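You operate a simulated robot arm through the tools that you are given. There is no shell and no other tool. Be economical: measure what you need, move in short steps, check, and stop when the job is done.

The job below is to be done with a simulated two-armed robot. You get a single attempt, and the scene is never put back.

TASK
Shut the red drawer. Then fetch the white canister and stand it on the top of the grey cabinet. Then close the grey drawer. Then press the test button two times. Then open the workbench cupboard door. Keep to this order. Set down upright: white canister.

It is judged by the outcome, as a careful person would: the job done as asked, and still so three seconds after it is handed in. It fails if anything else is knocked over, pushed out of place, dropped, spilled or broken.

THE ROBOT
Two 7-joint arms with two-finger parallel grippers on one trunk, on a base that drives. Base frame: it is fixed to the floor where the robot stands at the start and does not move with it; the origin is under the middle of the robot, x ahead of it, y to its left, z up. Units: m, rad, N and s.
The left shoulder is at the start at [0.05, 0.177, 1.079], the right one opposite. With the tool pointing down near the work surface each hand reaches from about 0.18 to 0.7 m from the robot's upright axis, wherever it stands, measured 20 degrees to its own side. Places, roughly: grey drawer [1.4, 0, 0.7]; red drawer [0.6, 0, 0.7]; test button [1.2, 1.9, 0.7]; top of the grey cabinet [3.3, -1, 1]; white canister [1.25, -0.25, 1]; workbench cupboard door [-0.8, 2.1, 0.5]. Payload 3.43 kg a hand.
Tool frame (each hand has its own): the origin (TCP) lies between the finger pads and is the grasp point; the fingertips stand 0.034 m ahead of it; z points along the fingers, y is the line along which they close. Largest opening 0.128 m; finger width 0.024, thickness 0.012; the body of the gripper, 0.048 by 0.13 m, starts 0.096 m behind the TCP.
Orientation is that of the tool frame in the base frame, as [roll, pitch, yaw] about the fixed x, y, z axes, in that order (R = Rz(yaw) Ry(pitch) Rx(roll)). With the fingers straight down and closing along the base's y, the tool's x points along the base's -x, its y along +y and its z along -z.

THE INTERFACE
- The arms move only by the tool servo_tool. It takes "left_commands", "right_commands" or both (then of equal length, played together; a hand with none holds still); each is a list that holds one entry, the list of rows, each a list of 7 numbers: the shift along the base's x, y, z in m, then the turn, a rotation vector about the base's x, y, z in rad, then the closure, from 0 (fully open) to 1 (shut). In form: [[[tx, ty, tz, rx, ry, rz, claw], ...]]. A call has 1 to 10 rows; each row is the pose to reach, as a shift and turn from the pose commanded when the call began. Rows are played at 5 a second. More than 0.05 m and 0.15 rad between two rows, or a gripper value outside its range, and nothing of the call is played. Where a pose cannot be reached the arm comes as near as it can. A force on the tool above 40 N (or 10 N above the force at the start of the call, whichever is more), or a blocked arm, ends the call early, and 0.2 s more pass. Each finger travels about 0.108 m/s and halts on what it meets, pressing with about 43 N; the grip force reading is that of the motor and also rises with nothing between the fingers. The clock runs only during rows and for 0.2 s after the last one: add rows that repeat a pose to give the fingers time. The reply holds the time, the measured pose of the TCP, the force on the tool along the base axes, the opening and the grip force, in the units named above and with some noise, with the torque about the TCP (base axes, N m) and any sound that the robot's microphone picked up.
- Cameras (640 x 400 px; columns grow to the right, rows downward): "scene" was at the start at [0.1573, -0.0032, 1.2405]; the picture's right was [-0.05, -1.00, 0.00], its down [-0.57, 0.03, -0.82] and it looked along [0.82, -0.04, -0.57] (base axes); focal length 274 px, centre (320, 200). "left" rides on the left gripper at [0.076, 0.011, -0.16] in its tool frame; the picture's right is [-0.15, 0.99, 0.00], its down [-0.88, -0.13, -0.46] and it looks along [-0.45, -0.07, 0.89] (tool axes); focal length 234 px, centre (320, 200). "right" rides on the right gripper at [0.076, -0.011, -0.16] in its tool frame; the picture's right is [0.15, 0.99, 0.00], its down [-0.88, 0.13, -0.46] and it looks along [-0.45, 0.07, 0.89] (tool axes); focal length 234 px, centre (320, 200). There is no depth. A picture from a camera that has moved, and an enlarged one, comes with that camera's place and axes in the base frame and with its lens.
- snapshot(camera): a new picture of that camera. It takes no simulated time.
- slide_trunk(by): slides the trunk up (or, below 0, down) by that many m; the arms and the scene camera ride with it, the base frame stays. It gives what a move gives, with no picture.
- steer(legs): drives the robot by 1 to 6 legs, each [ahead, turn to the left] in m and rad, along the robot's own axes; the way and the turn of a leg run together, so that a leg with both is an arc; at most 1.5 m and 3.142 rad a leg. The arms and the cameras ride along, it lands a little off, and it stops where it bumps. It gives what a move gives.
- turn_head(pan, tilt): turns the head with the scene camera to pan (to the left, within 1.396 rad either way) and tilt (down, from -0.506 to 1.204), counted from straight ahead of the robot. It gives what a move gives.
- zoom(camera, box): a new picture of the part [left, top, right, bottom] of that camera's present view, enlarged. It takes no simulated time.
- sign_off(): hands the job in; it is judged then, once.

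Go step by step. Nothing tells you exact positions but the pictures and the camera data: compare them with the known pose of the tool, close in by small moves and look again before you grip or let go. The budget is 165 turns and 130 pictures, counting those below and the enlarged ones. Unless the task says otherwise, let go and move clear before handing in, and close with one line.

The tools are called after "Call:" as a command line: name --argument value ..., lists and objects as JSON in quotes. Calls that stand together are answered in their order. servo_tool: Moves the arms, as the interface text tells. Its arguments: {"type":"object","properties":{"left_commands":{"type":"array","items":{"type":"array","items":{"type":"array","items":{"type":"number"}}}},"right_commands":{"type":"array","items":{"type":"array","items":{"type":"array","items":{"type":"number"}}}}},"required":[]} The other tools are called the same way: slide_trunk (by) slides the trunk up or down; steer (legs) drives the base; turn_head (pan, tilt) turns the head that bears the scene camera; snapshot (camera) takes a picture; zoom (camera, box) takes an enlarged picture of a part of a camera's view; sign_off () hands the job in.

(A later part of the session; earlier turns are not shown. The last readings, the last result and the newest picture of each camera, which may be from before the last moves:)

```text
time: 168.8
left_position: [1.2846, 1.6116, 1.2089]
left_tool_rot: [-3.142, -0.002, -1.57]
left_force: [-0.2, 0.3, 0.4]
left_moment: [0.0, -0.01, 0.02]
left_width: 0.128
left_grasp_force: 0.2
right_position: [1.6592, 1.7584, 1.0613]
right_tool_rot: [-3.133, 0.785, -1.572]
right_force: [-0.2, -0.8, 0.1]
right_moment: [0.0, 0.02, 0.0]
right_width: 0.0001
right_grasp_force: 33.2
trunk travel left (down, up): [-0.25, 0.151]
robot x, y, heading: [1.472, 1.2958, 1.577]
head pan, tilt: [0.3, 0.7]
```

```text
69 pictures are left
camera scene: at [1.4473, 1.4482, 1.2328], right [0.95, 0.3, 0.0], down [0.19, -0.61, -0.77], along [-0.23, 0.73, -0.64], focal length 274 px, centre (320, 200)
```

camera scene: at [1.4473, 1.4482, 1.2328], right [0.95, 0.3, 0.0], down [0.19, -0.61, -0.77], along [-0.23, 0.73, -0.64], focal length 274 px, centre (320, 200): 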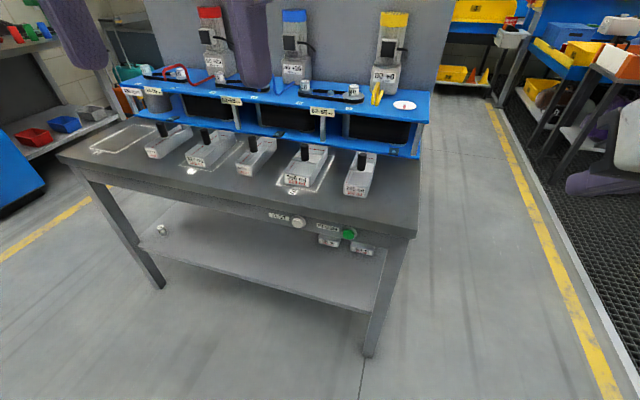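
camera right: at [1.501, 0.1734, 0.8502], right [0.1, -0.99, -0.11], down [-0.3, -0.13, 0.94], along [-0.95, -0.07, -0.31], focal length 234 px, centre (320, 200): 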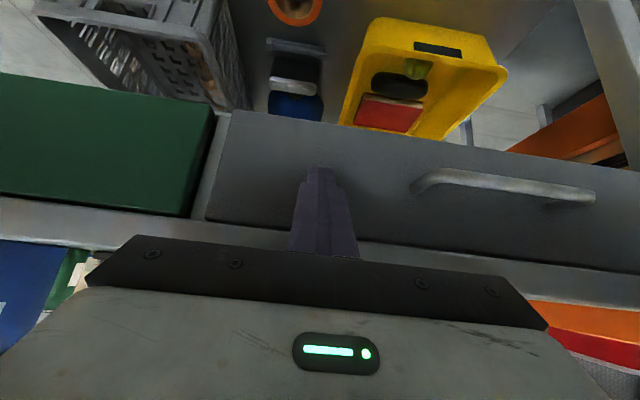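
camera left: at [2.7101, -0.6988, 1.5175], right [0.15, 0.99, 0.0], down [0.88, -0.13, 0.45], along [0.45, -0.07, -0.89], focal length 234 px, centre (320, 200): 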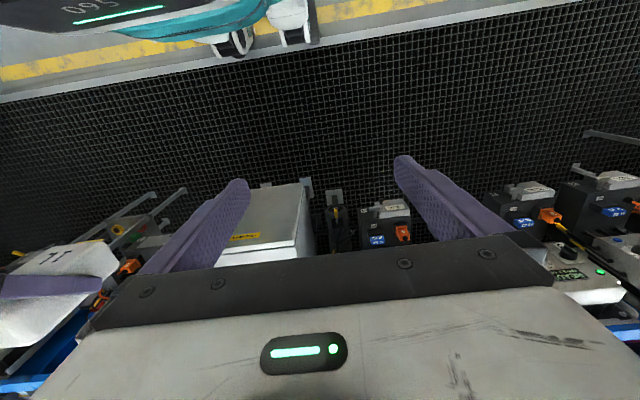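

Triangulated: TEST at ≈(1.215, 1.955, 0.685). I'll lower the trunk 0.2 and tilt the left hand forward with the gripper closed.

Call:
slide_trunk --by -0.2

Call:
servo_tool --left_commands '[[[0, 0, -0.02, 0.15, 0, 0, 0.3], [0, 0, -0.04, 0.3, 0, 0, 0.6], [-0.01, 0, -0.07, 0.45, 0, 0, 1], [-0.02, 0, -0.1, 0.6, 0, 0, 1], [-0.03, 0, -0.13, 0.75, 0, 0, 1], [-0.04, 0, -0.165, 0.9, 0, 0, 1], [-0.05, 0, -0.2, 1.05, 0, 0, 1], [-0.06, 0, -0.24, 1.2, 0, 0, 1], [-0.068, 0.0, -0.28, 1.25, 0, 0, 1], [-0.068, 0.0, -0.31, 1.25, 0, 0, 1]]]'

Call:
snapshot --camera "left"

Call:
snapshot --camera "scene"

```text
time: 170.9
left_position: [1.2834, 1.6129, 1.0084]
left_tool_rot: [-3.141, 0.001, -1.573]
left_force: [-0.8, -0.1, -1.1]
left_moment: [0.0, 0.0, -0.02]
left_width: 0.1278
left_grasp_force: 0.0
right_position: [1.6594, 1.759, 0.8609]
right_tool_rot: [-3.135, 0.785, -1.571]
right_force: [0.3, 0.1, -0.2]
right_moment: [-0.02, 0.02, 0.02]
right_width: 0.0
right_grasp_force: 33.0
trunk travel left (down, up): [-0.05, 0.351]
robot x, y, heading: [1.4756, 1.2948, 1.576]
head pan, tilt: [0.3, 0.7]
```

```text
time: 173.2
left_position: [1.1228, 1.7645, 0.7672]
left_tool_rot: [3.139, 1.221, -1.578]
left_force: [0.2, -0.4, 0.4]
left_moment: [0.0, 0.01, -0.01]
left_width: 0.0002
left_grasp_force: 32.6
left hand out of reach, approached as far as the arm can: row 5, 6, 7, 8, 9, 10
right_position: [1.6603, 1.7593, 0.862]
right_tool_rot: [-3.135, 0.785, -1.572]
right_force: [0.0, -1.1, -1.3]
right_moment: [0.02, -0.03, 0.01]
right_width: 0.0
right_grasp_force: 33.3
trunk travel left (down, up): [-0.05, 0.351]
robot x, y, heading: [1.4709, 1.2971, 1.579]
head pan, tilt: [0.3, 0.7]
```

```text
68 pictures are left
camera left: at [1.1106, 1.5884, 0.7497], right [-0.99, 0.05, 0.14], down [0.13, -0.13, 0.98], along [0.07, 0.99, 0.12], focal length 234 px, centre (320, 200)
```

left: 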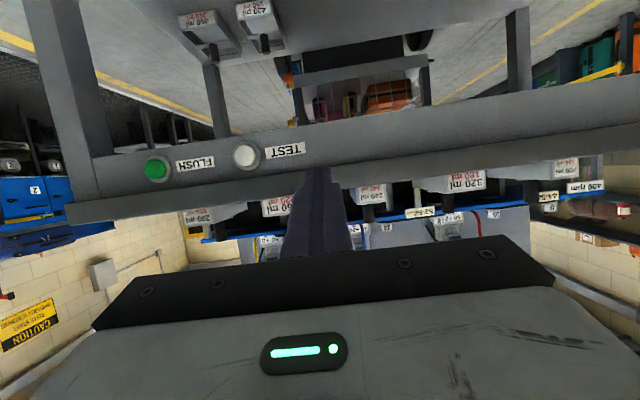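

```text
67 pictures are left
camera scene: at [1.4474, 1.4481, 1.0329], right [0.95, 0.3, 0.0], down [0.19, -0.61, -0.77], along [-0.23, 0.73, -0.64], focal length 274 px, centre (320, 200)
```

scene: 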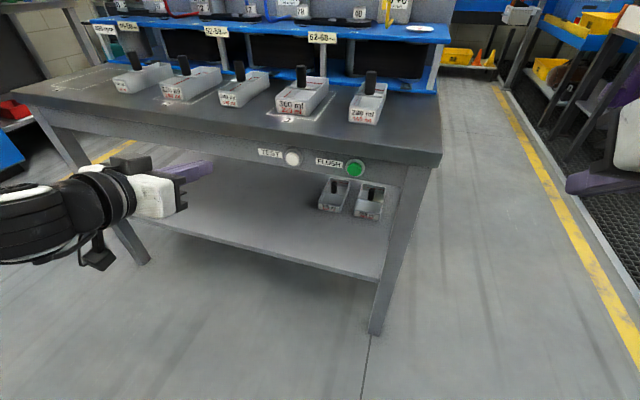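

The hand settled at (1.12, 1.76, 0.77), pointing forward. New triangulation puts TEST at ≈(1.231, 1.927, 0.716). I'll line up in front of it.

Call:
servo_tool --left_commands '[[[0.03, 0, -0.01, 0, 0, 0, 1], [0.06, 0, -0.02, 0, 0, 0, 1], [0.085, 0, -0.03, 0, 0, 0, 1], [0.108, 0, -0.039, 0, 0, 0, 1], [0.108, 0, -0.039, 0, 0, 0, 1]]]'

Call:
snapshot --camera "left"

Call:
snapshot --camera "scene"

```text
time: 174.3
left_position: [1.2462, 1.7919, 0.7679]
left_tool_rot: [-3.104, 1.187, -1.546]
left_force: [0.6, 1.5, 0.1]
left_moment: [-0.02, 0.04, 0.06]
left_width: 0.0001
left_grasp_force: 32.9
left hand out of reach, approached as far as the arm can: row 1, 2, 3, 4, 5
right_position: [1.6607, 1.759, 0.8601]
right_tool_rot: [-3.137, 0.784, -1.575]
right_force: [1.8, -0.8, -0.2]
right_moment: [-0.01, 0.05, 0.04]
right_width: 0.0
right_grasp_force: 33.0
trunk travel left (down, up): [-0.05, 0.351]
robot x, y, heading: [1.4766, 1.2975, 1.571]
head pan, tilt: [0.3, 0.7]
```

```text
66 pictures are left
camera left: at [1.232, 1.6156, 0.7565], right [-0.99, 0.06, 0.12], down [0.12, -0.09, 0.99], along [0.08, 0.99, 0.09], focal length 234 px, centre (320, 200)
```

left: 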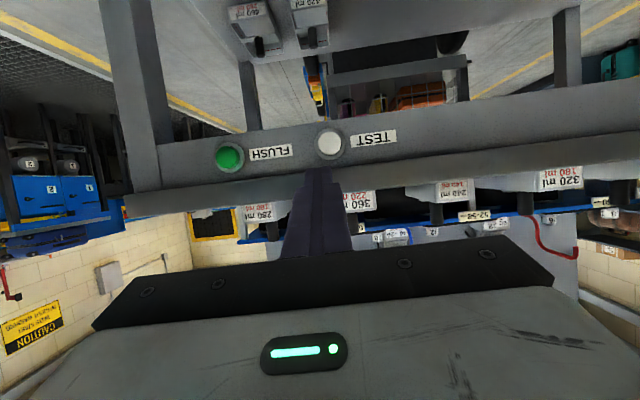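

```text
65 pictures are left
camera scene: at [1.4493, 1.4489, 1.0327], right [0.95, 0.3, 0.0], down [0.19, -0.62, -0.76], along [-0.23, 0.73, -0.64], focal length 274 px, centre (320, 200)
```

scene: 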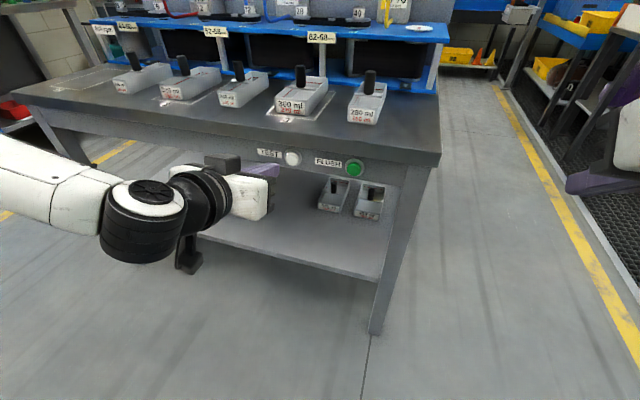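

The arm is too folded to lower there with such a flat hand. I'll reduce the tilt to about 0.85 rad, which gives more room, and align.

Call:
servo_tool --left_commands '[[[-0.003, 0, 0, -0.1, 0, 0, 1], [-0.006, 0.004, -0.01, -0.2, 0, 0, 1], [-0.01, 0.006, -0.02, -0.3, 0, 0, 1], [-0.013, 0.008, -0.03, -0.34, 0, 0, 1], [-0.013, 0.008, -0.04, -0.34, 0, 0, 1], [-0.013, 0.008, -0.04, -0.34, 0, 0, 1]]]'

Call:
snapshot --camera "left"

```text
time: 175.8
left_position: [1.2264, 1.7978, 0.7253]
left_tool_rot: [-3.11, 0.848, -1.55]
left_force: [1.2, 0.4, 0.3]
left_moment: [0.01, 0.0, 0.02]
left_width: 0.0001
left_grasp_force: 32.4
right_position: [1.6585, 1.7588, 0.8609]
right_tool_rot: [-3.134, 0.785, -1.572]
right_force: [-0.3, 0.5, -0.2]
right_moment: [0.01, 0.02, -0.01]
right_width: 0.0
right_grasp_force: 32.6
trunk travel left (down, up): [-0.05, 0.351]
robot x, y, heading: [1.4767, 1.2965, 1.572]
head pan, tilt: [0.3, 0.7]
```

```text
64 pictures are left
camera left: at [1.2146, 1.6291, 0.7734], right [-0.99, 0.1, 0.09], down [0.11, 0.24, 0.96], along [0.08, 0.97, -0.25], focal length 234 px, centre (320, 200)
```

left: 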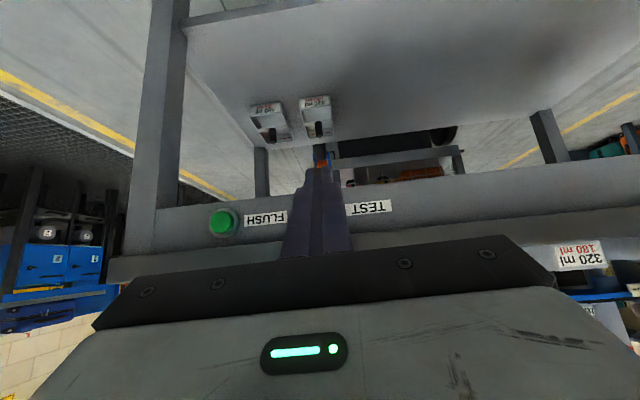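

The TEST button is hidden right behind the fingertips, as expected when aligned. I'll advance slowly and press once.

Call:
servo_tool --left_commands '[[[0.003, 0.03, 0.001, 0, 0, 0, 1], [0.004, 0.06, 0.002, 0, 0, 0, 1], [0.005, 0.075, 0.002, 0, 0, 0, 1]]]'

Call:
snapshot --camera "left"

Call:
zoom --camera "scene" --box '[200, 100, 400, 225]'

```text
time: 176.6
left_position: [1.2326, 1.8713, 0.7271]
left_tool_rot: [-3.111, 0.846, -1.553]
left_force: [-1.2, -0.6, 0.8]
left_moment: [0.02, 0.0, 0.0]
left_width: 0.0
left_grasp_force: 33.0
right_position: [1.6595, 1.7597, 0.8612]
right_tool_rot: [-3.134, 0.787, -1.572]
right_force: [-0.3, 0.1, -0.3]
right_moment: [0.01, -0.02, -0.01]
right_width: 0.0
right_grasp_force: 33.4
trunk travel left (down, up): [-0.05, 0.351]
robot x, y, heading: [1.4717, 1.2993, 1.574]
head pan, tilt: [0.3, 0.7]
```

```text
63 pictures are left
camera left: at [1.2194, 1.7029, 0.7737], right [-0.99, 0.1, 0.09], down [0.11, 0.24, 0.96], along [0.08, 0.97, -0.25], focal length 234 px, centre (320, 200)
```

left: 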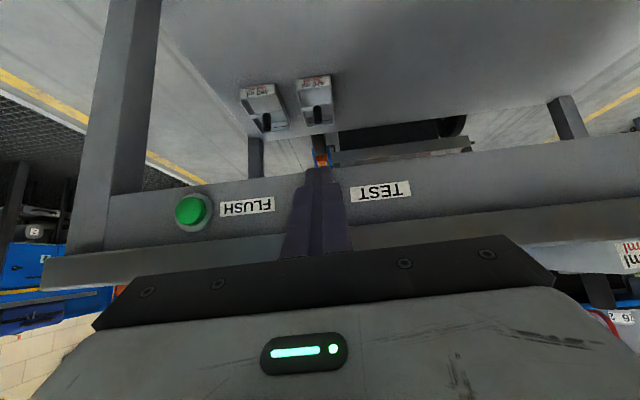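

```text
3.20 times, centred on (300, 162) of scene
camera zoom: at [1.4474, 1.4482, 1.0328], right [0.95, 0.3, 0.0], down [0.19, -0.61, -0.76], along [-0.23, 0.73, -0.64], focal length 876 px, centre (384, 320)
```

zoom: 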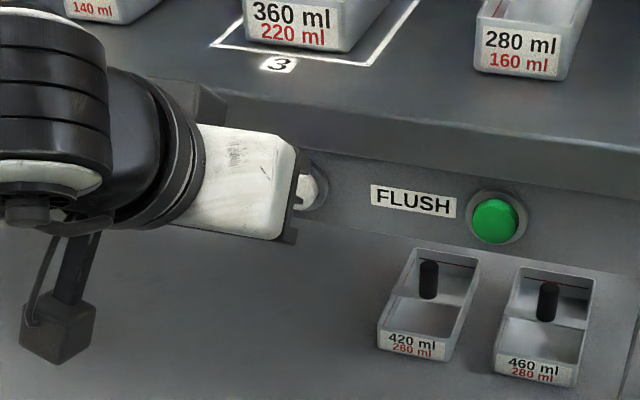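

Alignment checks out in height and side. Now pressing in small steps.

Call:
servo_tool --left_commands '[[[0, 0.008, 0, 0, 0, 0, 1], [0, 0.014, 0, 0, 0, 0, 1], [0, 0.018, 0, 0, 0, 0, 1], [0, 0.022, 0, 0, 0, 0, 1], [0, 0.026, 0, 0, 0, 0, 1], [0, 0.03, 0, 0, 0, 0, 1], [0, 0.034, 0, 0, 0, 0, 1]]]'

Call:
zoom --camera "scene" --box '[200, 100, 400, 225]'

```text
time: 178.2
left_position: [1.232, 1.9026, 0.725]
left_tool_rot: [-3.112, 0.841, -1.55]
left_force: [-3.6, -39.9, 0.4]
left_moment: [-0.56, 0.15, 0.1]
left_width: 0.0
left_grasp_force: 32.5
right_position: [1.6588, 1.7572, 0.862]
right_tool_rot: [-3.134, 0.788, -1.571]
right_force: [-0.1, -0.1, -0.7]
right_moment: [-0.03, 0.01, 0.03]
right_width: 0.0001
right_grasp_force: 32.8
trunk travel left (down, up): [-0.05, 0.351]
robot x, y, heading: [1.4728, 1.2964, 1.568]
head pan, tilt: [0.3, 0.7]
heard: click
```

```text
3.20 times, centred on (300, 162) of scene
camera zoom: at [1.447, 1.4457, 1.0332], right [0.95, 0.3, 0.0], down [0.19, -0.61, -0.77], along [-0.23, 0.73, -0.64], focal length 876 px, centre (384, 320)
```

zoom: 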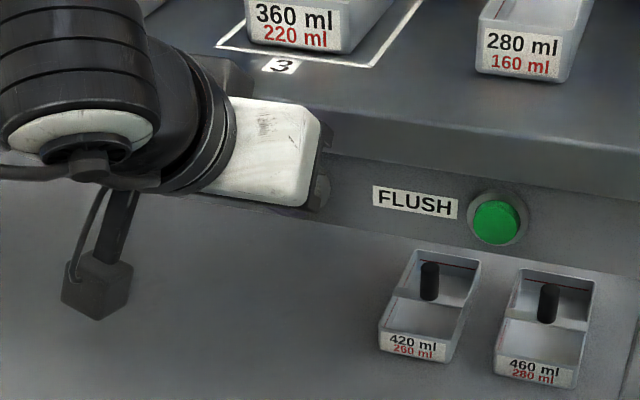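

A click was heard with about 40 N: one press. I'll retract fully to release the button.

Call:
servo_tool --left_commands '[[[0, -0.015, 0, 0, 0, 0, 1], [0, -0.03, 0, 0, 0, 0, 1], [0, -0.04, 0, 0, 0, 0, 1], [0, -0.04, 0, 0, 0, 0, 1]]]'

Call:
zoom --camera "scene" --box '[200, 100, 400, 225]'

```text
time: 179.2
left_position: [1.2332, 1.867, 0.7282]
left_tool_rot: [-3.11, 0.848, -1.552]
left_force: [0.6, 0.3, 0.0]
left_moment: [0.0, -0.02, -0.01]
left_width: 0.0
left_grasp_force: 33.0
right_position: [1.6596, 1.7582, 0.8617]
right_tool_rot: [-3.133, 0.787, -1.574]
right_force: [0.7, 0.2, 1.2]
right_moment: [-0.04, 0.0, 0.01]
right_width: 0.0
right_grasp_force: 33.7
trunk travel left (down, up): [-0.05, 0.351]
robot x, y, heading: [1.4727, 1.2966, 1.571]
head pan, tilt: [0.3, 0.7]
```

```text
3.20 times, centred on (300, 162) of scene
camera zoom: at [1.4474, 1.4482, 1.0328], right [0.95, 0.3, 0.0], down [0.19, -0.61, -0.76], along [-0.23, 0.73, -0.64], focal length 876 px, centre (384, 320)
```

zoom: 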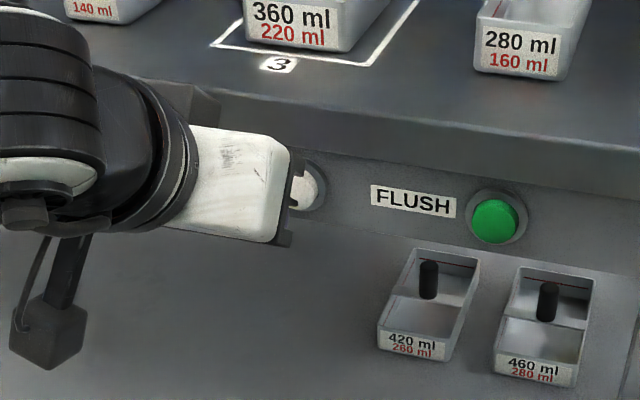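

The button sprang back. Second press, the same way.

Call:
servo_tool --left_commands '[[[0, 0.012, 0, 0, 0, 0, 1], [0, 0.02, 0, 0, 0, 0, 1], [0, 0.024, 0, 0, 0, 0, 1], [0, 0.028, 0, 0, 0, 0, 1], [0, 0.032, 0, 0, 0, 0, 1], [0, 0.036, 0, 0, 0, 0, 1], [0, 0.038, 0, 0, 0, 0, 1]]]'

```text
time: 180.8
left_position: [1.2327, 1.9011, 0.726]
left_tool_rot: [-3.111, 0.845, -1.552]
left_force: [-4.6, -32.8, 6.8]
left_moment: [-0.25, -0.01, 0.11]
left_width: 0.0
left_grasp_force: 32.6
right_position: [1.6585, 1.7572, 0.8619]
right_tool_rot: [-3.135, 0.789, -1.57]
right_force: [-0.7, -0.2, -0.7]
right_moment: [0.04, 0.03, 0.06]
right_width: 0.0002
right_grasp_force: 33.2
trunk travel left (down, up): [-0.05, 0.351]
robot x, y, heading: [1.4725, 1.2948, 1.57]
head pan, tilt: [0.3, 0.7]
heard: click
```

Second click heard. I'll retract clear and check the display over the table.

Call:
servo_tool --left_commands '[[[0, -0.03, 0, 0, 0, 0, 1], [0, -0.06, 0, 0, 0, 0, 1], [0, -0.1, 0.01, 0, 0, 0, 1], [-0.01, -0.13, 0.04, 0, 0, 0, 1], [-0.02, -0.15, 0.08, 0, 0, 0, 1], [-0.02, -0.16, 0.12, 0, 0, 0, 1]]]'

Call:
slide_trunk --by 0.2

Call:
turn_head --pan 0.3 --tilt 0.1

Call:
snapshot --camera "scene"

Call:
turn_head --pan 1.1 --tilt 0.35

Call:
snapshot --camera "scene"

```text
time: 182.2
left_position: [1.2131, 1.7459, 0.8464]
left_tool_rot: [-3.113, 0.845, -1.553]
left_force: [0.4, 0.3, -0.4]
left_moment: [0.0, 0.01, 0.01]
left_width: 0.0
left_grasp_force: 33.5
right_position: [1.6592, 1.7585, 0.8615]
right_tool_rot: [-3.135, 0.786, -1.573]
right_force: [-1.0, 0.5, -0.3]
right_moment: [0.02, -0.03, -0.01]
right_width: 0.0001
right_grasp_force: 33.3
trunk travel left (down, up): [-0.05, 0.351]
robot x, y, heading: [1.472, 1.2956, 1.572]
head pan, tilt: [0.3, 0.7]
```

```text
time: 184.3
left_position: [1.211, 1.7442, 1.0473]
left_tool_rot: [-3.109, 0.847, -1.551]
left_force: [0.2, 0.6, -0.5]
left_moment: [0.04, -0.01, -0.01]
left_width: 0.0
left_grasp_force: 33.2
right_position: [1.6593, 1.7585, 1.0608]
right_tool_rot: [-3.134, 0.786, -1.571]
right_force: [-0.4, 0.7, 0.5]
right_moment: [0.0, 0.0, -0.02]
right_width: 0.0
right_grasp_force: 33.1
trunk travel left (down, up): [-0.25, 0.151]
robot x, y, heading: [1.4735, 1.2968, 1.572]
head pan, tilt: [0.3, 0.7]
```

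```text
time: 185.3
left_position: [1.214, 1.7451, 1.0473]
left_tool_rot: [-3.11, 0.847, -1.552]
left_force: [0.0, -1.0, 0.6]
left_moment: [-0.02, -0.02, -0.02]
left_width: 0.0
left_grasp_force: 33.2
right_position: [1.659, 1.7581, 1.0616]
right_tool_rot: [-3.133, 0.785, -1.573]
right_force: [-0.5, 0.2, 0.5]
right_moment: [0.03, -0.01, 0.0]
right_width: 0.0003
right_grasp_force: 32.7
trunk travel left (down, up): [-0.25, 0.151]
robot x, y, heading: [1.4699, 1.2963, 1.574]
head pan, tilt: [0.3, 0.099]
```

```text
59 pictures are left
camera scene: at [1.4453, 1.455, 1.2875], right [0.95, 0.3, 0.0], down [0.03, -0.1, -0.99], along [-0.3, 0.95, -0.1], focal length 274 px, centre (320, 200)
```

scene: 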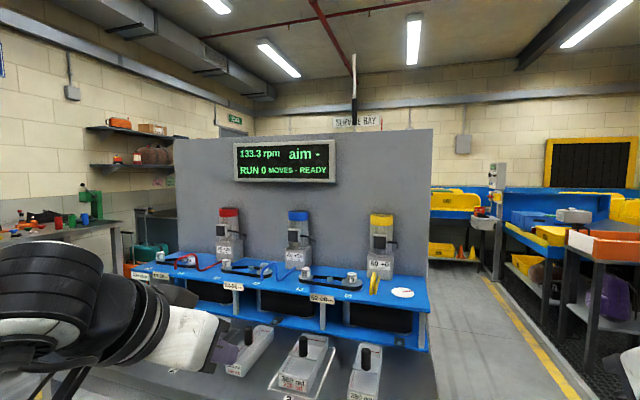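

```text
time: 186.4
left_position: [1.2131, 1.7463, 1.0477]
left_tool_rot: [-3.11, 0.848, -1.551]
left_force: [0.2, 0.1, 0.2]
left_moment: [0.01, -0.02, 0.03]
left_width: 0.0
left_grasp_force: 33.2
right_position: [1.6592, 1.7592, 1.0608]
right_tool_rot: [-3.135, 0.784, -1.571]
right_force: [0.0, 0.4, -0.4]
right_moment: [-0.03, 0.0, 0.02]
right_width: 0.0
right_grasp_force: 33.1
trunk travel left (down, up): [-0.25, 0.151]
robot x, y, heading: [1.4726, 1.2925, 1.573]
head pan, tilt: [1.1, 0.351]
```

```text
58 pictures are left
camera scene: at [1.3896, 1.4093, 1.2642], right [0.45, 0.89, 0.0], down [0.31, -0.16, -0.94], along [-0.84, 0.43, -0.34], focal length 274 px, centre (320, 200)
```

scene: 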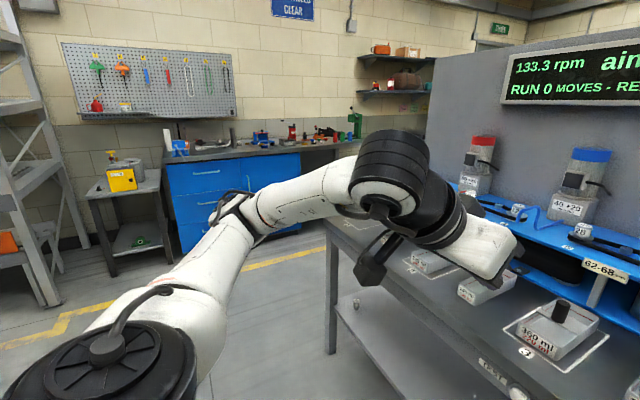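

The display now reads 133.3 rpm, so the presses registered. Next: raise the trunk for elbow clearance, pass between the bench and test table, and approach the blue workbench cupboard.

Call:
slide_trunk --by 0.15

Call:
steer --legs '[[0.11, 0], [0, 1.57], [1.2, 0]]'

Call:
turn_head --pan -0.2 --tilt 0.5

Call:
snapshot --camera "scene"

```text
time: 188.2
left_position: [1.2135, 1.7454, 1.1967]
left_tool_rot: [-3.112, 0.846, -1.55]
left_force: [0.5, 0.3, 0.0]
left_moment: [0.04, 0.01, -0.01]
left_width: 0.0
left_grasp_force: 33.1
right_position: [1.6601, 1.7595, 1.2108]
right_tool_rot: [-3.136, 0.786, -1.573]
right_force: [-0.4, 0.6, -0.1]
right_moment: [0.0, 0.02, 0.0]
right_width: 0.0
right_grasp_force: 32.7
trunk travel left (down, up): [-0.4, 0.001]
robot x, y, heading: [1.4731, 1.295, 1.575]
head pan, tilt: [1.1, 0.351]
```

```text
time: 198.9
left_position: [-0.1651, 1.1172, 1.1979]
left_tool_rot: [-3.112, 0.845, 0.03]
left_force: [0.0, 0.4, 0.5]
left_moment: [-0.01, -0.01, 0.03]
left_width: 0.0
left_grasp_force: 33.4
right_position: [-0.1824, 1.5625, 1.2108]
right_tool_rot: [-3.135, 0.784, 0.011]
right_force: [0.3, -1.3, -0.3]
right_moment: [0.01, -0.01, -0.01]
right_width: 0.0
right_grasp_force: 32.8
trunk travel left (down, up): [-0.4, 0.001]
robot x, y, heading: [0.2864, 1.3824, -3.129]
head pan, tilt: [1.1, 0.351]
```

```text
time: 200.4
left_position: [-0.1648, 1.1168, 1.1968]
left_tool_rot: [-3.112, 0.846, 0.03]
left_force: [0.3, -0.4, 0.3]
left_moment: [0.01, 0.02, 0.0]
left_width: 0.0
left_grasp_force: 32.8
right_position: [-0.182, 1.5632, 1.2121]
right_tool_rot: [-3.137, 0.785, 0.01]
right_force: [1.0, -0.5, 0.2]
right_moment: [-0.03, 0.0, -0.03]
right_width: 0.0
right_grasp_force: 33.0
trunk travel left (down, up): [-0.4, 0.001]
robot x, y, heading: [0.2822, 1.3865, -3.131]
head pan, tilt: [-0.201, 0.499]
```

```text
57 pictures are left
camera scene: at [0.1226, 1.3992, 1.4005], right [0.19, 0.98, 0.0], down [0.47, -0.09, -0.88], along [-0.86, 0.16, -0.48], focal length 274 px, centre (320, 200)
```

scene: 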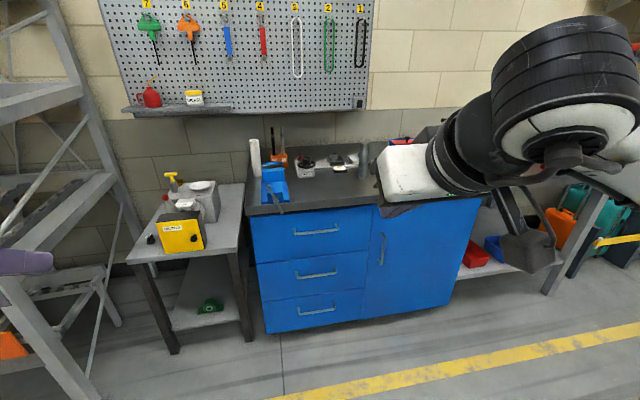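

The cupboard door is the right blue panel: vertical handle at about (-0.85, 1.885, 0.45–0.64), hinge at y≈2.38. I'll drive to about (-0.13, 1.72) facing it and look again.

Call:
steer --legs '[[0, -0.68], [0.5, 0], [0, 0.67]]'

Call:
turn_head --pan -0.2 --tilt 0.75

Call:
snapshot --camera "scene"

```text
time: 207.0
left_position: [-0.5699, 1.4454, 1.1974]
left_tool_rot: [-3.111, 0.845, 0.012]
left_force: [0.3, 0.2, -0.7]
left_moment: [0.01, -0.02, -0.02]
left_width: 0.0
left_grasp_force: 33.2
right_position: [-0.5796, 1.8937, 1.2126]
right_tool_rot: [-3.133, 0.785, -0.01]
right_force: [0.0, 0.1, -0.1]
right_moment: [-0.02, -0.01, 0.0]
right_width: 0.0
right_grasp_force: 32.9
trunk travel left (down, up): [-0.4, 0.001]
robot x, y, heading: [-0.118, 1.7029, 3.131]
head pan, tilt: [-0.201, 0.499]
```

```text
time: 207.8
left_position: [-0.57, 1.4457, 1.1979]
left_tool_rot: [-3.111, 0.847, 0.01]
left_force: [0.2, -0.9, 0.8]
left_moment: [0.02, 0.0, 0.02]
left_width: 0.0
left_grasp_force: 32.7
right_position: [-0.579, 1.8926, 1.2106]
right_tool_rot: [-3.134, 0.787, -0.012]
right_force: [0.4, -0.1, 0.5]
right_moment: [0.0, -0.04, -0.05]
right_width: 0.0
right_grasp_force: 33.2
trunk travel left (down, up): [-0.4, 0.001]
robot x, y, heading: [-0.1158, 1.7047, 3.13]
head pan, tilt: [-0.201, 0.75]
```

```text
56 pictures are left
camera scene: at [-0.2693, 1.7216, 1.3786], right [0.21, 0.98, 0.0], down [0.67, -0.14, -0.73], along [-0.72, 0.15, -0.68], focal length 274 px, centre (320, 200)
```

scene: 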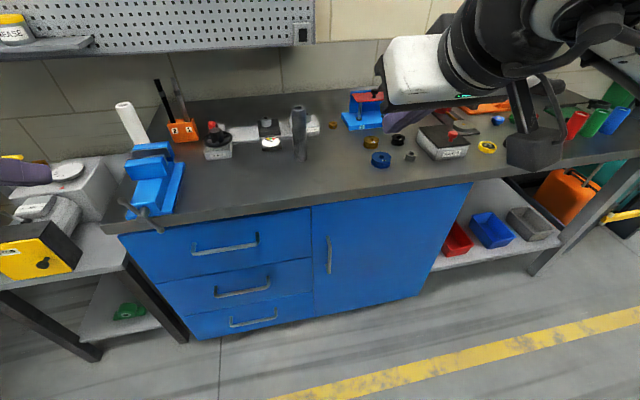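

Handle triangulates to x≈-0.84, y≈1.875, z 0.44–0.66; hinge at y≈2.39. I'll lower the trunk and flatten the right hand with its gripper open in front of the handle.

Call:
slide_trunk --by -0.38

Call:
servo_tool --right_commands '[[[0, 0, -0.02, 0, 0.12, 0, 0.6], [0, -0.005, -0.05, 0, 0.24, 0, 0.4], [0, -0.01, -0.09, 0, 0.36, 0, 0.3], [0, -0.015, -0.13, 0, 0.48, 0, 0.3], [0, -0.018, -0.17, 0, 0.58, 0, 0.3], [-0.02, -0.018, -0.21, 0, 0.6, 0, 0.3], [-0.05, -0.018, -0.235, 0, 0.6, 0, 0.3], [-0.09, -0.018, -0.25, 0, 0.6, 0, 0.3]]]'

Call:
snapshot --camera "right"

Call:
snapshot --camera "scene"

```text
time: 211.5
left_position: [-0.5704, 1.4462, 0.818]
left_tool_rot: [-3.109, 0.847, 0.009]
left_force: [-0.6, 0.1, 0.3]
left_moment: [-0.04, 0.01, -0.03]
left_width: 0.0001
left_grasp_force: 33.2
right_position: [-0.5797, 1.8925, 0.8298]
right_tool_rot: [-3.134, 0.786, -0.01]
right_force: [0.0, -0.1, 0.6]
right_moment: [0.02, 0.0, -0.01]
right_width: 0.0002
right_grasp_force: 32.9
trunk travel left (down, up): [-0.02, 0.381]
robot x, y, heading: [-0.1175, 1.7053, 3.136]
head pan, tilt: [-0.201, 0.75]
```

```text
time: 213.3
left_position: [-0.5681, 1.4467, 0.8177]
left_tool_rot: [-3.113, 0.845, 0.009]
left_force: [0.5, -0.4, -0.2]
left_moment: [0.01, 0.0, 0.01]
left_width: 0.0002
left_grasp_force: 33.0
right_position: [-0.6396, 1.8029, 0.636]
right_tool_rot: [3.129, 1.38, -0.044]
right_force: [-0.4, 0.2, 0.3]
right_moment: [-0.01, 0.0, 0.01]
right_width: 0.0898
right_grasp_force: 0.1
right hand out of reach, approached as far as the arm can: row 3, 4, 5, 6, 7, 8
trunk travel left (down, up): [-0.02, 0.381]
robot x, y, heading: [-0.116, 1.7068, 3.134]
head pan, tilt: [-0.201, 0.75]
```

```text
55 pictures are left
camera right: at [-0.4687, 1.8074, 0.5899], right [0.0, -0.99, -0.14], down [0.28, -0.14, 0.95], along [-0.96, -0.04, 0.27], focal length 234 px, centre (320, 200)
```

right: 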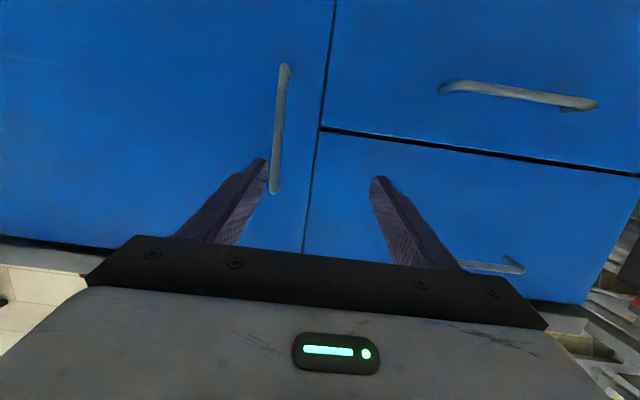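

```text
54 pictures are left
camera scene: at [-0.2693, 1.7222, 0.9986], right [0.21, 0.98, 0.0], down [0.67, -0.14, -0.73], along [-0.72, 0.15, -0.68], focal length 274 px, centre (320, 200)
```

scene: 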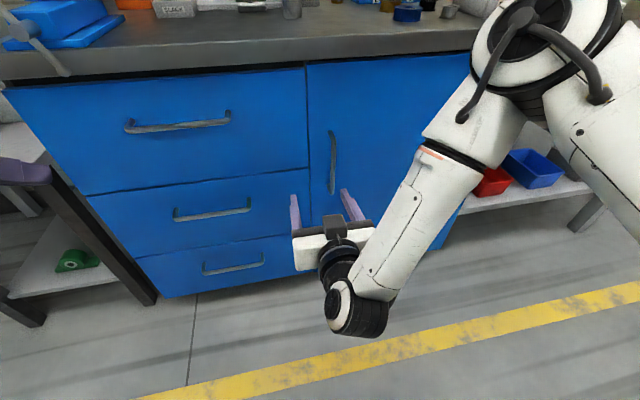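

The hand is in front but offset; the handle is at y≈1.87, z 0.49–0.68, x≈-0.835. I'll align in y and advance partway.

Call:
servo_tool --right_commands '[[[-0.02, 0.03, -0.01, 0, 0, 0.02, 0.3], [-0.04, 0.05, -0.02, 0, 0, 0.04, 0.3], [-0.06, 0.067, -0.03, 0, 0, 0.044, 0.3], [-0.08, 0.067, -0.036, 0, 0, 0.044, 0.3], [-0.09, 0.067, -0.036, 0, 0, 0.044, 0.3]]]'

Call:
snapshot --camera "right"

```text
time: 214.5
left_position: [-0.5694, 1.4477, 0.8165]
left_tool_rot: [-3.11, 0.847, 0.009]
left_force: [0.2, 0.6, -0.9]
left_moment: [-0.02, 0.0, 0.0]
left_width: 0.0
left_grasp_force: 32.8
right_position: [-0.7194, 1.7897, 0.6464]
right_tool_rot: [-3.128, 1.361, 0.006]
right_force: [0.1, 1.2, 0.0]
right_moment: [-0.03, -0.04, -0.01]
right_width: 0.0899
right_grasp_force: 0.0
right hand out of reach, approached as far as the arm can: row 1, 2, 3, 4, 5
trunk travel left (down, up): [-0.02, 0.381]
robot x, y, heading: [-0.1195, 1.7053, 3.133]
head pan, tilt: [-0.201, 0.75]
```

```text
53 pictures are left
camera right: at [-0.5482, 1.7986, 0.604], right [0.02, -0.99, -0.15], down [0.26, -0.14, 0.96], along [-0.97, -0.06, 0.26], focal length 234 px, centre (320, 200)
```

right: 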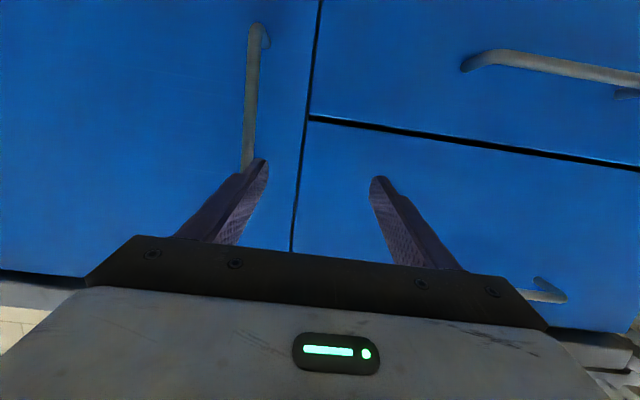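

The flat wrist limits sideways reach. I'll reduce the tilt to about 0.85 rad (which worked before) and realign.

Call:
servo_tool --right_commands '[[[0.01, 0.0, 0.0, 0, -0.13, 0, 0.3], [0.01, 0.01, 0, 0, -0.26, 0, 0.3], [0.01, 0.03, 0, 0, -0.39, 0, 0.3], [0.01, 0.05, 0, 0, -0.5, 0, 0.3], [0.01, 0.07, -0.01, 0, -0.5, 0, 0.3], [0.01, 0.08, -0.02, 0, -0.5, 0, 0.3], [0.01, 0.08, -0.02, 0, -0.5, 0, 0.3]]]'

Call:
snapshot --camera "right"

Call:
snapshot --camera "scene"

```text
time: 216.1
left_position: [-0.5696, 1.4473, 0.8178]
left_tool_rot: [-3.111, 0.846, 0.01]
left_force: [0.2, -0.1, 0.3]
left_moment: [0.03, 0.04, -0.01]
left_width: 0.0
left_grasp_force: 33.3
right_position: [-0.7046, 1.8662, 0.6274]
right_tool_rot: [3.115, 0.885, 0.0]
right_force: [0.5, 0.9, -0.6]
right_moment: [-0.02, -0.02, -0.06]
right_width: 0.0891
right_grasp_force: 0.0
trunk travel left (down, up): [-0.02, 0.381]
robot x, y, heading: [-0.1159, 1.7054, 3.133]
head pan, tilt: [-0.201, 0.75]
```

```text
52 pictures are left
camera right: at [-0.5345, 1.8821, 0.6689], right [0.12, -0.99, -0.1], down [-0.2, -0.12, 0.97], along [-0.97, -0.09, -0.21], focal length 234 px, centre (320, 200)
```

right: 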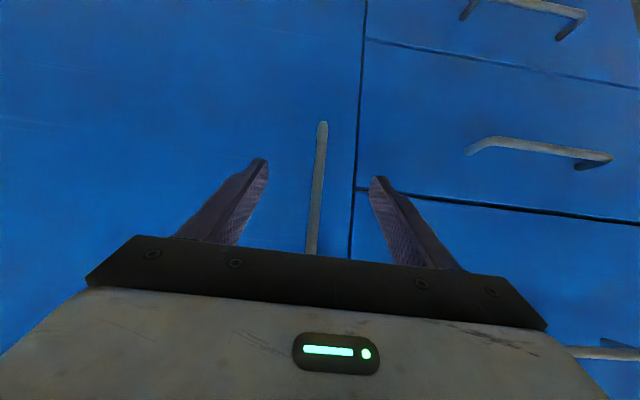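

```text
51 pictures are left
camera scene: at [-0.2694, 1.7216, 0.9986], right [0.21, 0.98, 0.0], down [0.67, -0.14, -0.73], along [-0.72, 0.15, -0.68], focal length 274 px, centre (320, 200)
```

scene: 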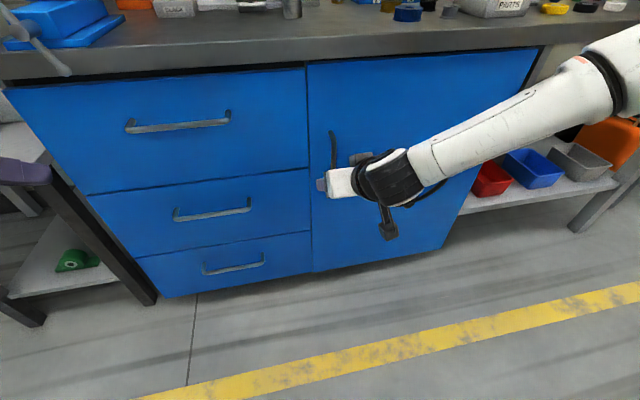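

The handle is now centred between the fingers. I'll advance to it and close.

Call:
servo_tool --right_commands '[[[-0.04, 0, -0.01, 0, 0, 0, 0.3], [-0.08, 0, -0.02, 0, 0, 0, 0.3], [-0.105, 0, -0.025, 0, 0, 0, 0.3], [-0.12, 0, -0.028, 0, 0, 0, 0.3]]]'

Call:
snapshot --camera "right"

Call:
zoom --camera "scene" --box '[250, 90, 450, 215]'

```text
time: 216.8
left_position: [-0.5686, 1.4477, 0.8182]
left_tool_rot: [-3.11, 0.848, 0.009]
left_force: [0.8, 0.7, 0.3]
left_moment: [-0.01, 0.02, 0.01]
left_width: 0.0002
left_grasp_force: 33.4
right_position: [-0.7913, 1.8648, 0.6082]
right_tool_rot: [3.108, 0.878, -0.009]
right_force: [13.7, -1.0, 6.8]
right_moment: [0.3, 0.01, -0.63]
right_width: 0.089
right_grasp_force: 0.1
trunk travel left (down, up): [-0.02, 0.381]
robot x, y, heading: [-0.115, 1.7007, 3.14]
head pan, tilt: [-0.201, 0.75]
stopped in row 3 (right hand): the force on the tool passed its limit at 83 N (the readings are from after the stop); the commanded pose is now the measured one
```

```text
50 pictures are left
camera right: at [-0.6208, 1.8795, 0.6492], right [0.11, -0.99, -0.09], down [-0.21, -0.11, 0.97], along [-0.97, -0.09, -0.22], focal length 234 px, centre (320, 200)
```

right: 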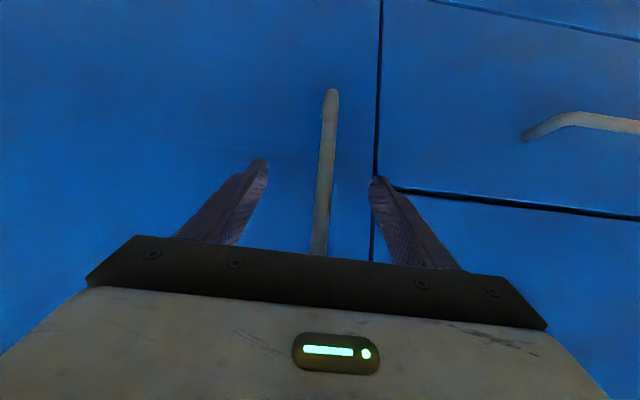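

```text
3.20 times, centred on (350, 152) of scene
camera zoom: at [-0.2681, 1.7217, 0.9989], right [0.21, 0.98, 0.0], down [0.67, -0.14, -0.73], along [-0.72, 0.15, -0.68], focal length 876 px, centre (224, 352)
```

zoom: 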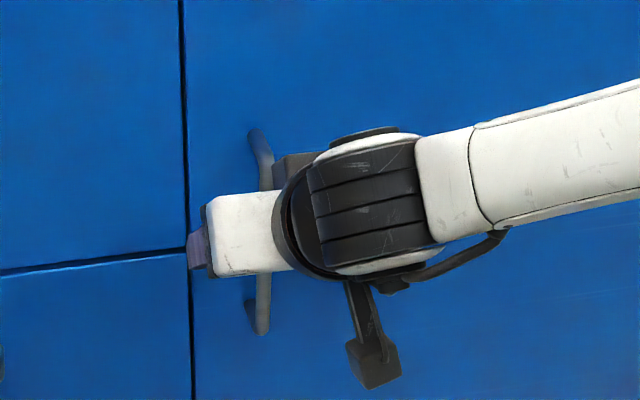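

The fingertips touched the door face, so the door is slightly nearer than estimated and the handle lies between the fingers. I'll back off 6 mm and close.

Call:
servo_tool --right_commands '[[[0.006, 0, 0, 0, 0, 0, 0.3], [0.006, 0, 0, 0, 0, 0, 0.6], [0.006, 0, 0, 0, 0, 0, 1], [0.006, 0, 0, 0, 0, 0, 1], [0.006, 0, 0, 0, 0, 0, 1]]]'

Call:
snapshot --camera "right"

```text
time: 218.0
left_position: [-0.5688, 1.4461, 0.8165]
left_tool_rot: [-3.111, 0.847, 0.011]
left_force: [0.2, 0.8, 0.6]
left_moment: [0.01, 0.01, 0.0]
left_width: 0.0001
left_grasp_force: 32.9
right_position: [-0.7863, 1.8631, 0.6056]
right_tool_rot: [3.111, 0.876, 0.0]
right_force: [0.8, -12.7, -2.1]
right_moment: [1.39, -0.01, 0.04]
right_width: 0.0122
right_grasp_force: 45.0
trunk travel left (down, up): [-0.02, 0.381]
robot x, y, heading: [-0.1156, 1.7048, 3.131]
head pan, tilt: [-0.201, 0.75]
```

```text
48 pictures are left
camera right: at [-0.615, 1.8785, 0.6477], right [0.12, -0.99, -0.09], down [-0.21, -0.12, 0.97], along [-0.97, -0.09, -0.22], focal length 234 px, centre (320, 200)
```

right: 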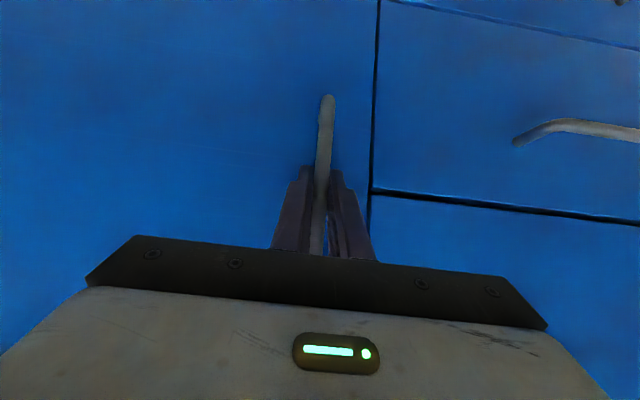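

The handle is gripped. I'll pull it along the arc about the hinge (≈(-0.83, 2.33)), first to 0.4 rad.

Call:
servo_tool --right_commands '[[[0.023, 0.002, 0, 0, 0, 0.05, 1], [0.046, 0.007, 0, 0, 0, 0.1, 1], [0.069, 0.012, 0, 0, 0, 0.15, 1], [0.092, 0.018, 0, 0, 0, 0.2, 1], [0.114, 0.026, 0, 0, 0, 0.25, 1], [0.136, 0.034, 0, 0, 0, 0.3, 1], [0.157, 0.044, 0, 0, 0, 0.35, 1], [0.178, 0.054, 0, 0, 0, 0.4, 1]]]'

Call:
snapshot --camera "scene"

Call:
snapshot --camera "right"

```text
time: 219.8
left_position: [-0.5682, 1.4459, 0.8173]
left_tool_rot: [-3.111, 0.848, 0.01]
left_force: [-0.6, 0.4, 0.5]
left_moment: [-0.01, 0.0, -0.01]
left_width: 0.0002
left_grasp_force: 32.6
right_position: [-0.6081, 1.9178, 0.6047]
right_tool_rot: [3.113, 0.88, 0.398]
right_force: [7.5, -13.5, 12.6]
right_moment: [1.07, 0.37, -0.21]
right_width: 0.0123
right_grasp_force: 45.2
trunk travel left (down, up): [-0.02, 0.381]
robot x, y, heading: [-0.118, 1.7039, 3.136]
head pan, tilt: [-0.201, 0.75]
```

```text
47 pictures are left
camera scene: at [-0.2682, 1.7208, 0.9989], right [0.21, 0.98, 0.0], down [0.67, -0.14, -0.73], along [-0.72, 0.15, -0.68], focal length 274 px, centre (320, 200)
```

scene: 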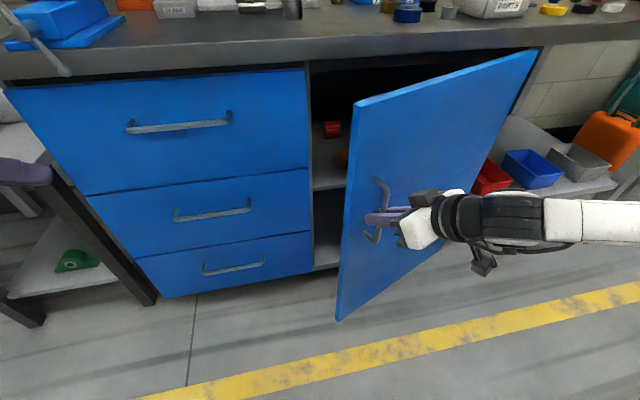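

```text
46 pictures are left
camera right: at [-0.4573, 1.9982, 0.6473], right [0.49, -0.87, -0.09], down [-0.15, -0.19, 0.97], along [-0.86, -0.46, -0.22], focal length 234 px, centre (320, 200)
```

right: 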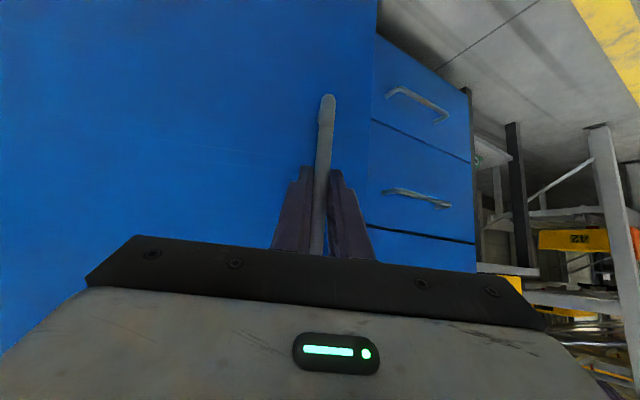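

The door is opening well. Continuing along the arc.

Call:
servo_tool --right_commands '[[[0.02, 0.012, 0, 0, 0, 0.05, 1], [0.04, 0.0243, 0, 0, 0, 0.1, 1], [0.059, 0.038, 0, 0, 0, 0.15, 1], [0.0776, 0.0524, 0, 0, 0, 0.2, 1], [0.095, 0.068, 0, 0, 0, 0.25, 1], [0.1121, 0.0841, 0, 0, 0, 0.3, 1], [0.128, 0.101, 0, 0, 0, 0.35, 1], [0.1433, 0.1192, 0, 0, 0, 0.4, 1]]]'

Call:
snapshot --camera "scene"

```text
time: 221.0
left_position: [-0.5688, 1.4459, 0.8164]
left_tool_rot: [-3.11, 0.845, 0.01]
left_force: [-0.5, 1.1, -0.2]
left_moment: [0.0, 0.01, 0.0]
left_width: 0.0
left_grasp_force: 33.1
right_position: [-0.5166, 1.9807, 0.606]
right_tool_rot: [3.107, 0.878, 0.611]
right_force: [2.1, -2.3, -2.2]
right_moment: [1.1, 0.88, 0.04]
right_width: 0.0122
right_grasp_force: 45.3
right hand out of reach, approached as far as the arm can: row 5, 6
trunk travel left (down, up): [-0.02, 0.381]
robot x, y, heading: [-0.1187, 1.7034, 3.131]
head pan, tilt: [-0.201, 0.75]
stopped in row 6 (right hand): the force on the tool passed its limit at 48 N (the readings are from after the stop); the commanded pose is now the measured one
```

```text
45 pictures are left
camera scene: at [-0.2689, 1.7216, 0.9983], right [0.21, 0.98, 0.0], down [0.67, -0.14, -0.73], along [-0.72, 0.15, -0.68], focal length 274 px, centre (320, 200)
```

scene: 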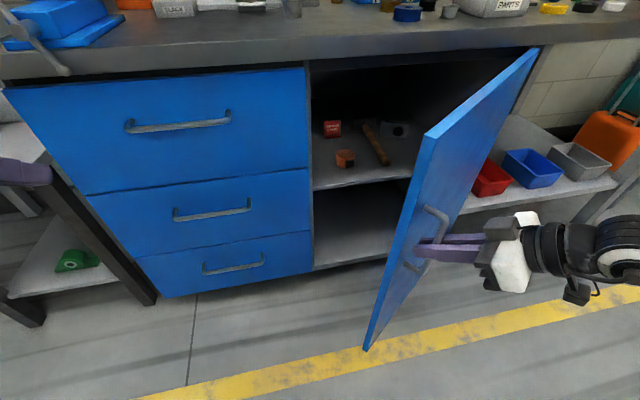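

The arm ran out of room at about 0.65 rad. I'll release, lift the hand clear above the door, and then push the door further open from inside.

Call:
servo_tool --right_commands '[[[0, 0, 0, 0, 0, 0, 0.6], [0, 0, 0, 0, 0, 0, 0.3], [0, 0, 0, 0, 0, 0, 0.2], [0.015, 0.01, 0.01, 0, 0, 0, 0.2], [0.03, 0.02, 0.03, 0, 0, 0, 0.2], [0.035, 0.025, 0.07, 0, 0, 0, 0.2], [0.035, 0.025, 0.115, 0, 0, 0, 0.2], [0.035, 0.025, 0.16, 0, 0, 0, 0.2], [0.035, 0.015, 0.205, 0, 0, 0, 0.2], [0.035, 0.0, 0.25, 0, 0, -0.1, 0.2]]]'

Call:
snapshot --camera "scene"

```text
time: 223.2
left_position: [-0.5693, 1.4467, 0.8172]
left_tool_rot: [-3.11, 0.847, 0.009]
left_force: [0.4, -0.5, -0.3]
left_moment: [-0.02, 0.02, 0.0]
left_width: 0.0001
left_grasp_force: 32.6
right_position: [-0.5136, 1.9805, 0.8102]
right_tool_rot: [3.078, 0.904, 0.503]
right_force: [0.8, 0.1, -0.5]
right_moment: [-0.03, 0.01, -0.01]
right_width: 0.1023
right_grasp_force: 0.0
right hand out of reach, approached as far as the arm can: row 9, 10
trunk travel left (down, up): [-0.02, 0.381]
robot x, y, heading: [-0.1146, 1.7025, 3.128]
head pan, tilt: [-0.201, 0.75]
```

```text
44 pictures are left
camera scene: at [-0.269, 1.7217, 0.9985], right [0.21, 0.98, 0.0], down [0.67, -0.14, -0.73], along [-0.72, 0.15, -0.68], focal length 274 px, centre (320, 200)
```

scene: 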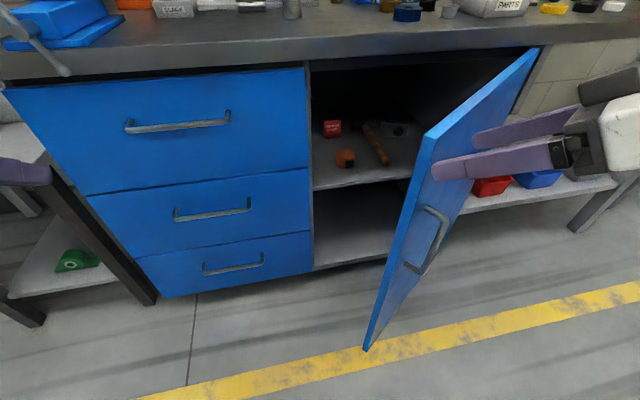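

The hand is clear of the handle. I'll raise the trunk 0.15, straighten the hand's yaw, close it, and bring it over to the inner side of the door's free edge.

Call:
slide_trunk --by 0.15

Call:
servo_tool --right_commands '[[[0.02, 0, 0.01, 0, 0, -0.1, 0.5], [0.02, -0.03, 0.01, 0, 0, -0.2, 0.8], [0.02, -0.06, 0.01, 0, 0, -0.3, 1], [0.0, -0.09, 0.01, 0, 0, -0.4, 1], [-0.03, -0.11, 0.01, 0, 0, -0.5, 1], [-0.06, -0.12, 0.01, 0, 0, -0.5, 1], [-0.1, -0.12, 0.0, 0, 0, -0.5, 1], [-0.13, -0.11, 0.0, 0, 0, -0.5, 1]]]'

Call:
snapshot --camera "scene"

Call:
snapshot --camera "right"

```text
time: 225.0
left_position: [-0.5695, 1.4467, 0.9667]
left_tool_rot: [-3.11, 0.846, 0.009]
left_force: [0.2, -0.1, 0.4]
left_moment: [-0.01, 0.0, -0.04]
left_width: 0.0
left_grasp_force: 33.3
right_position: [-0.5127, 1.9791, 0.9587]
right_tool_rot: [3.079, 0.905, 0.502]
right_force: [0.0, -0.7, -0.5]
right_moment: [0.02, -0.01, 0.02]
right_width: 0.1024
right_grasp_force: 0.1
trunk travel left (down, up): [-0.17, 0.231]
robot x, y, heading: [-0.119, 1.7017, 3.136]
head pan, tilt: [-0.201, 0.75]
```

```text
time: 226.8
left_position: [-0.5699, 1.4471, 0.9679]
left_tool_rot: [-3.11, 0.846, 0.009]
left_force: [-0.1, -0.9, 0.3]
left_moment: [0.01, -0.01, 0.0]
left_width: 0.0001
left_grasp_force: 32.9
right_position: [-0.6432, 1.8692, 0.9565]
right_tool_rot: [3.076, 0.904, 0.001]
right_force: [0.0, -0.3, 0.1]
right_moment: [0.05, -0.01, 0.02]
right_width: 0.0
right_grasp_force: 33.3
right hand out of reach, approached as far as the arm can: row 1, 2, 3, 4
trunk travel left (down, up): [-0.17, 0.231]
robot x, y, heading: [-0.1157, 1.7037, 3.132]
head pan, tilt: [-0.201, 0.75]
```

```text
43 pictures are left
camera scene: at [-0.2692, 1.7217, 1.1485], right [0.21, 0.98, 0.0], down [0.67, -0.14, -0.73], along [-0.72, 0.15, -0.68], focal length 274 px, centre (320, 200)
```

scene: 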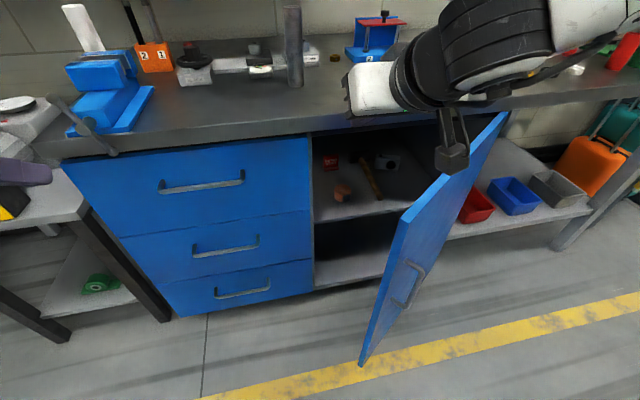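

```text
42 pictures are left
camera right: at [-0.4731, 1.8906, 0.9935], right [0.14, -0.99, -0.08], down [-0.18, -0.1, 0.98], along [-0.97, -0.12, -0.19], focal length 234 px, centre (320, 200)
```

right: 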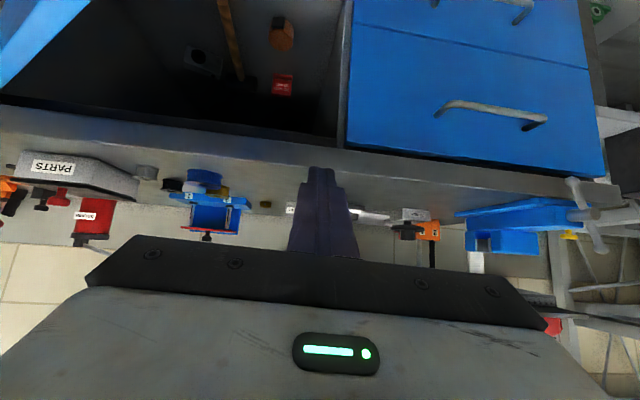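

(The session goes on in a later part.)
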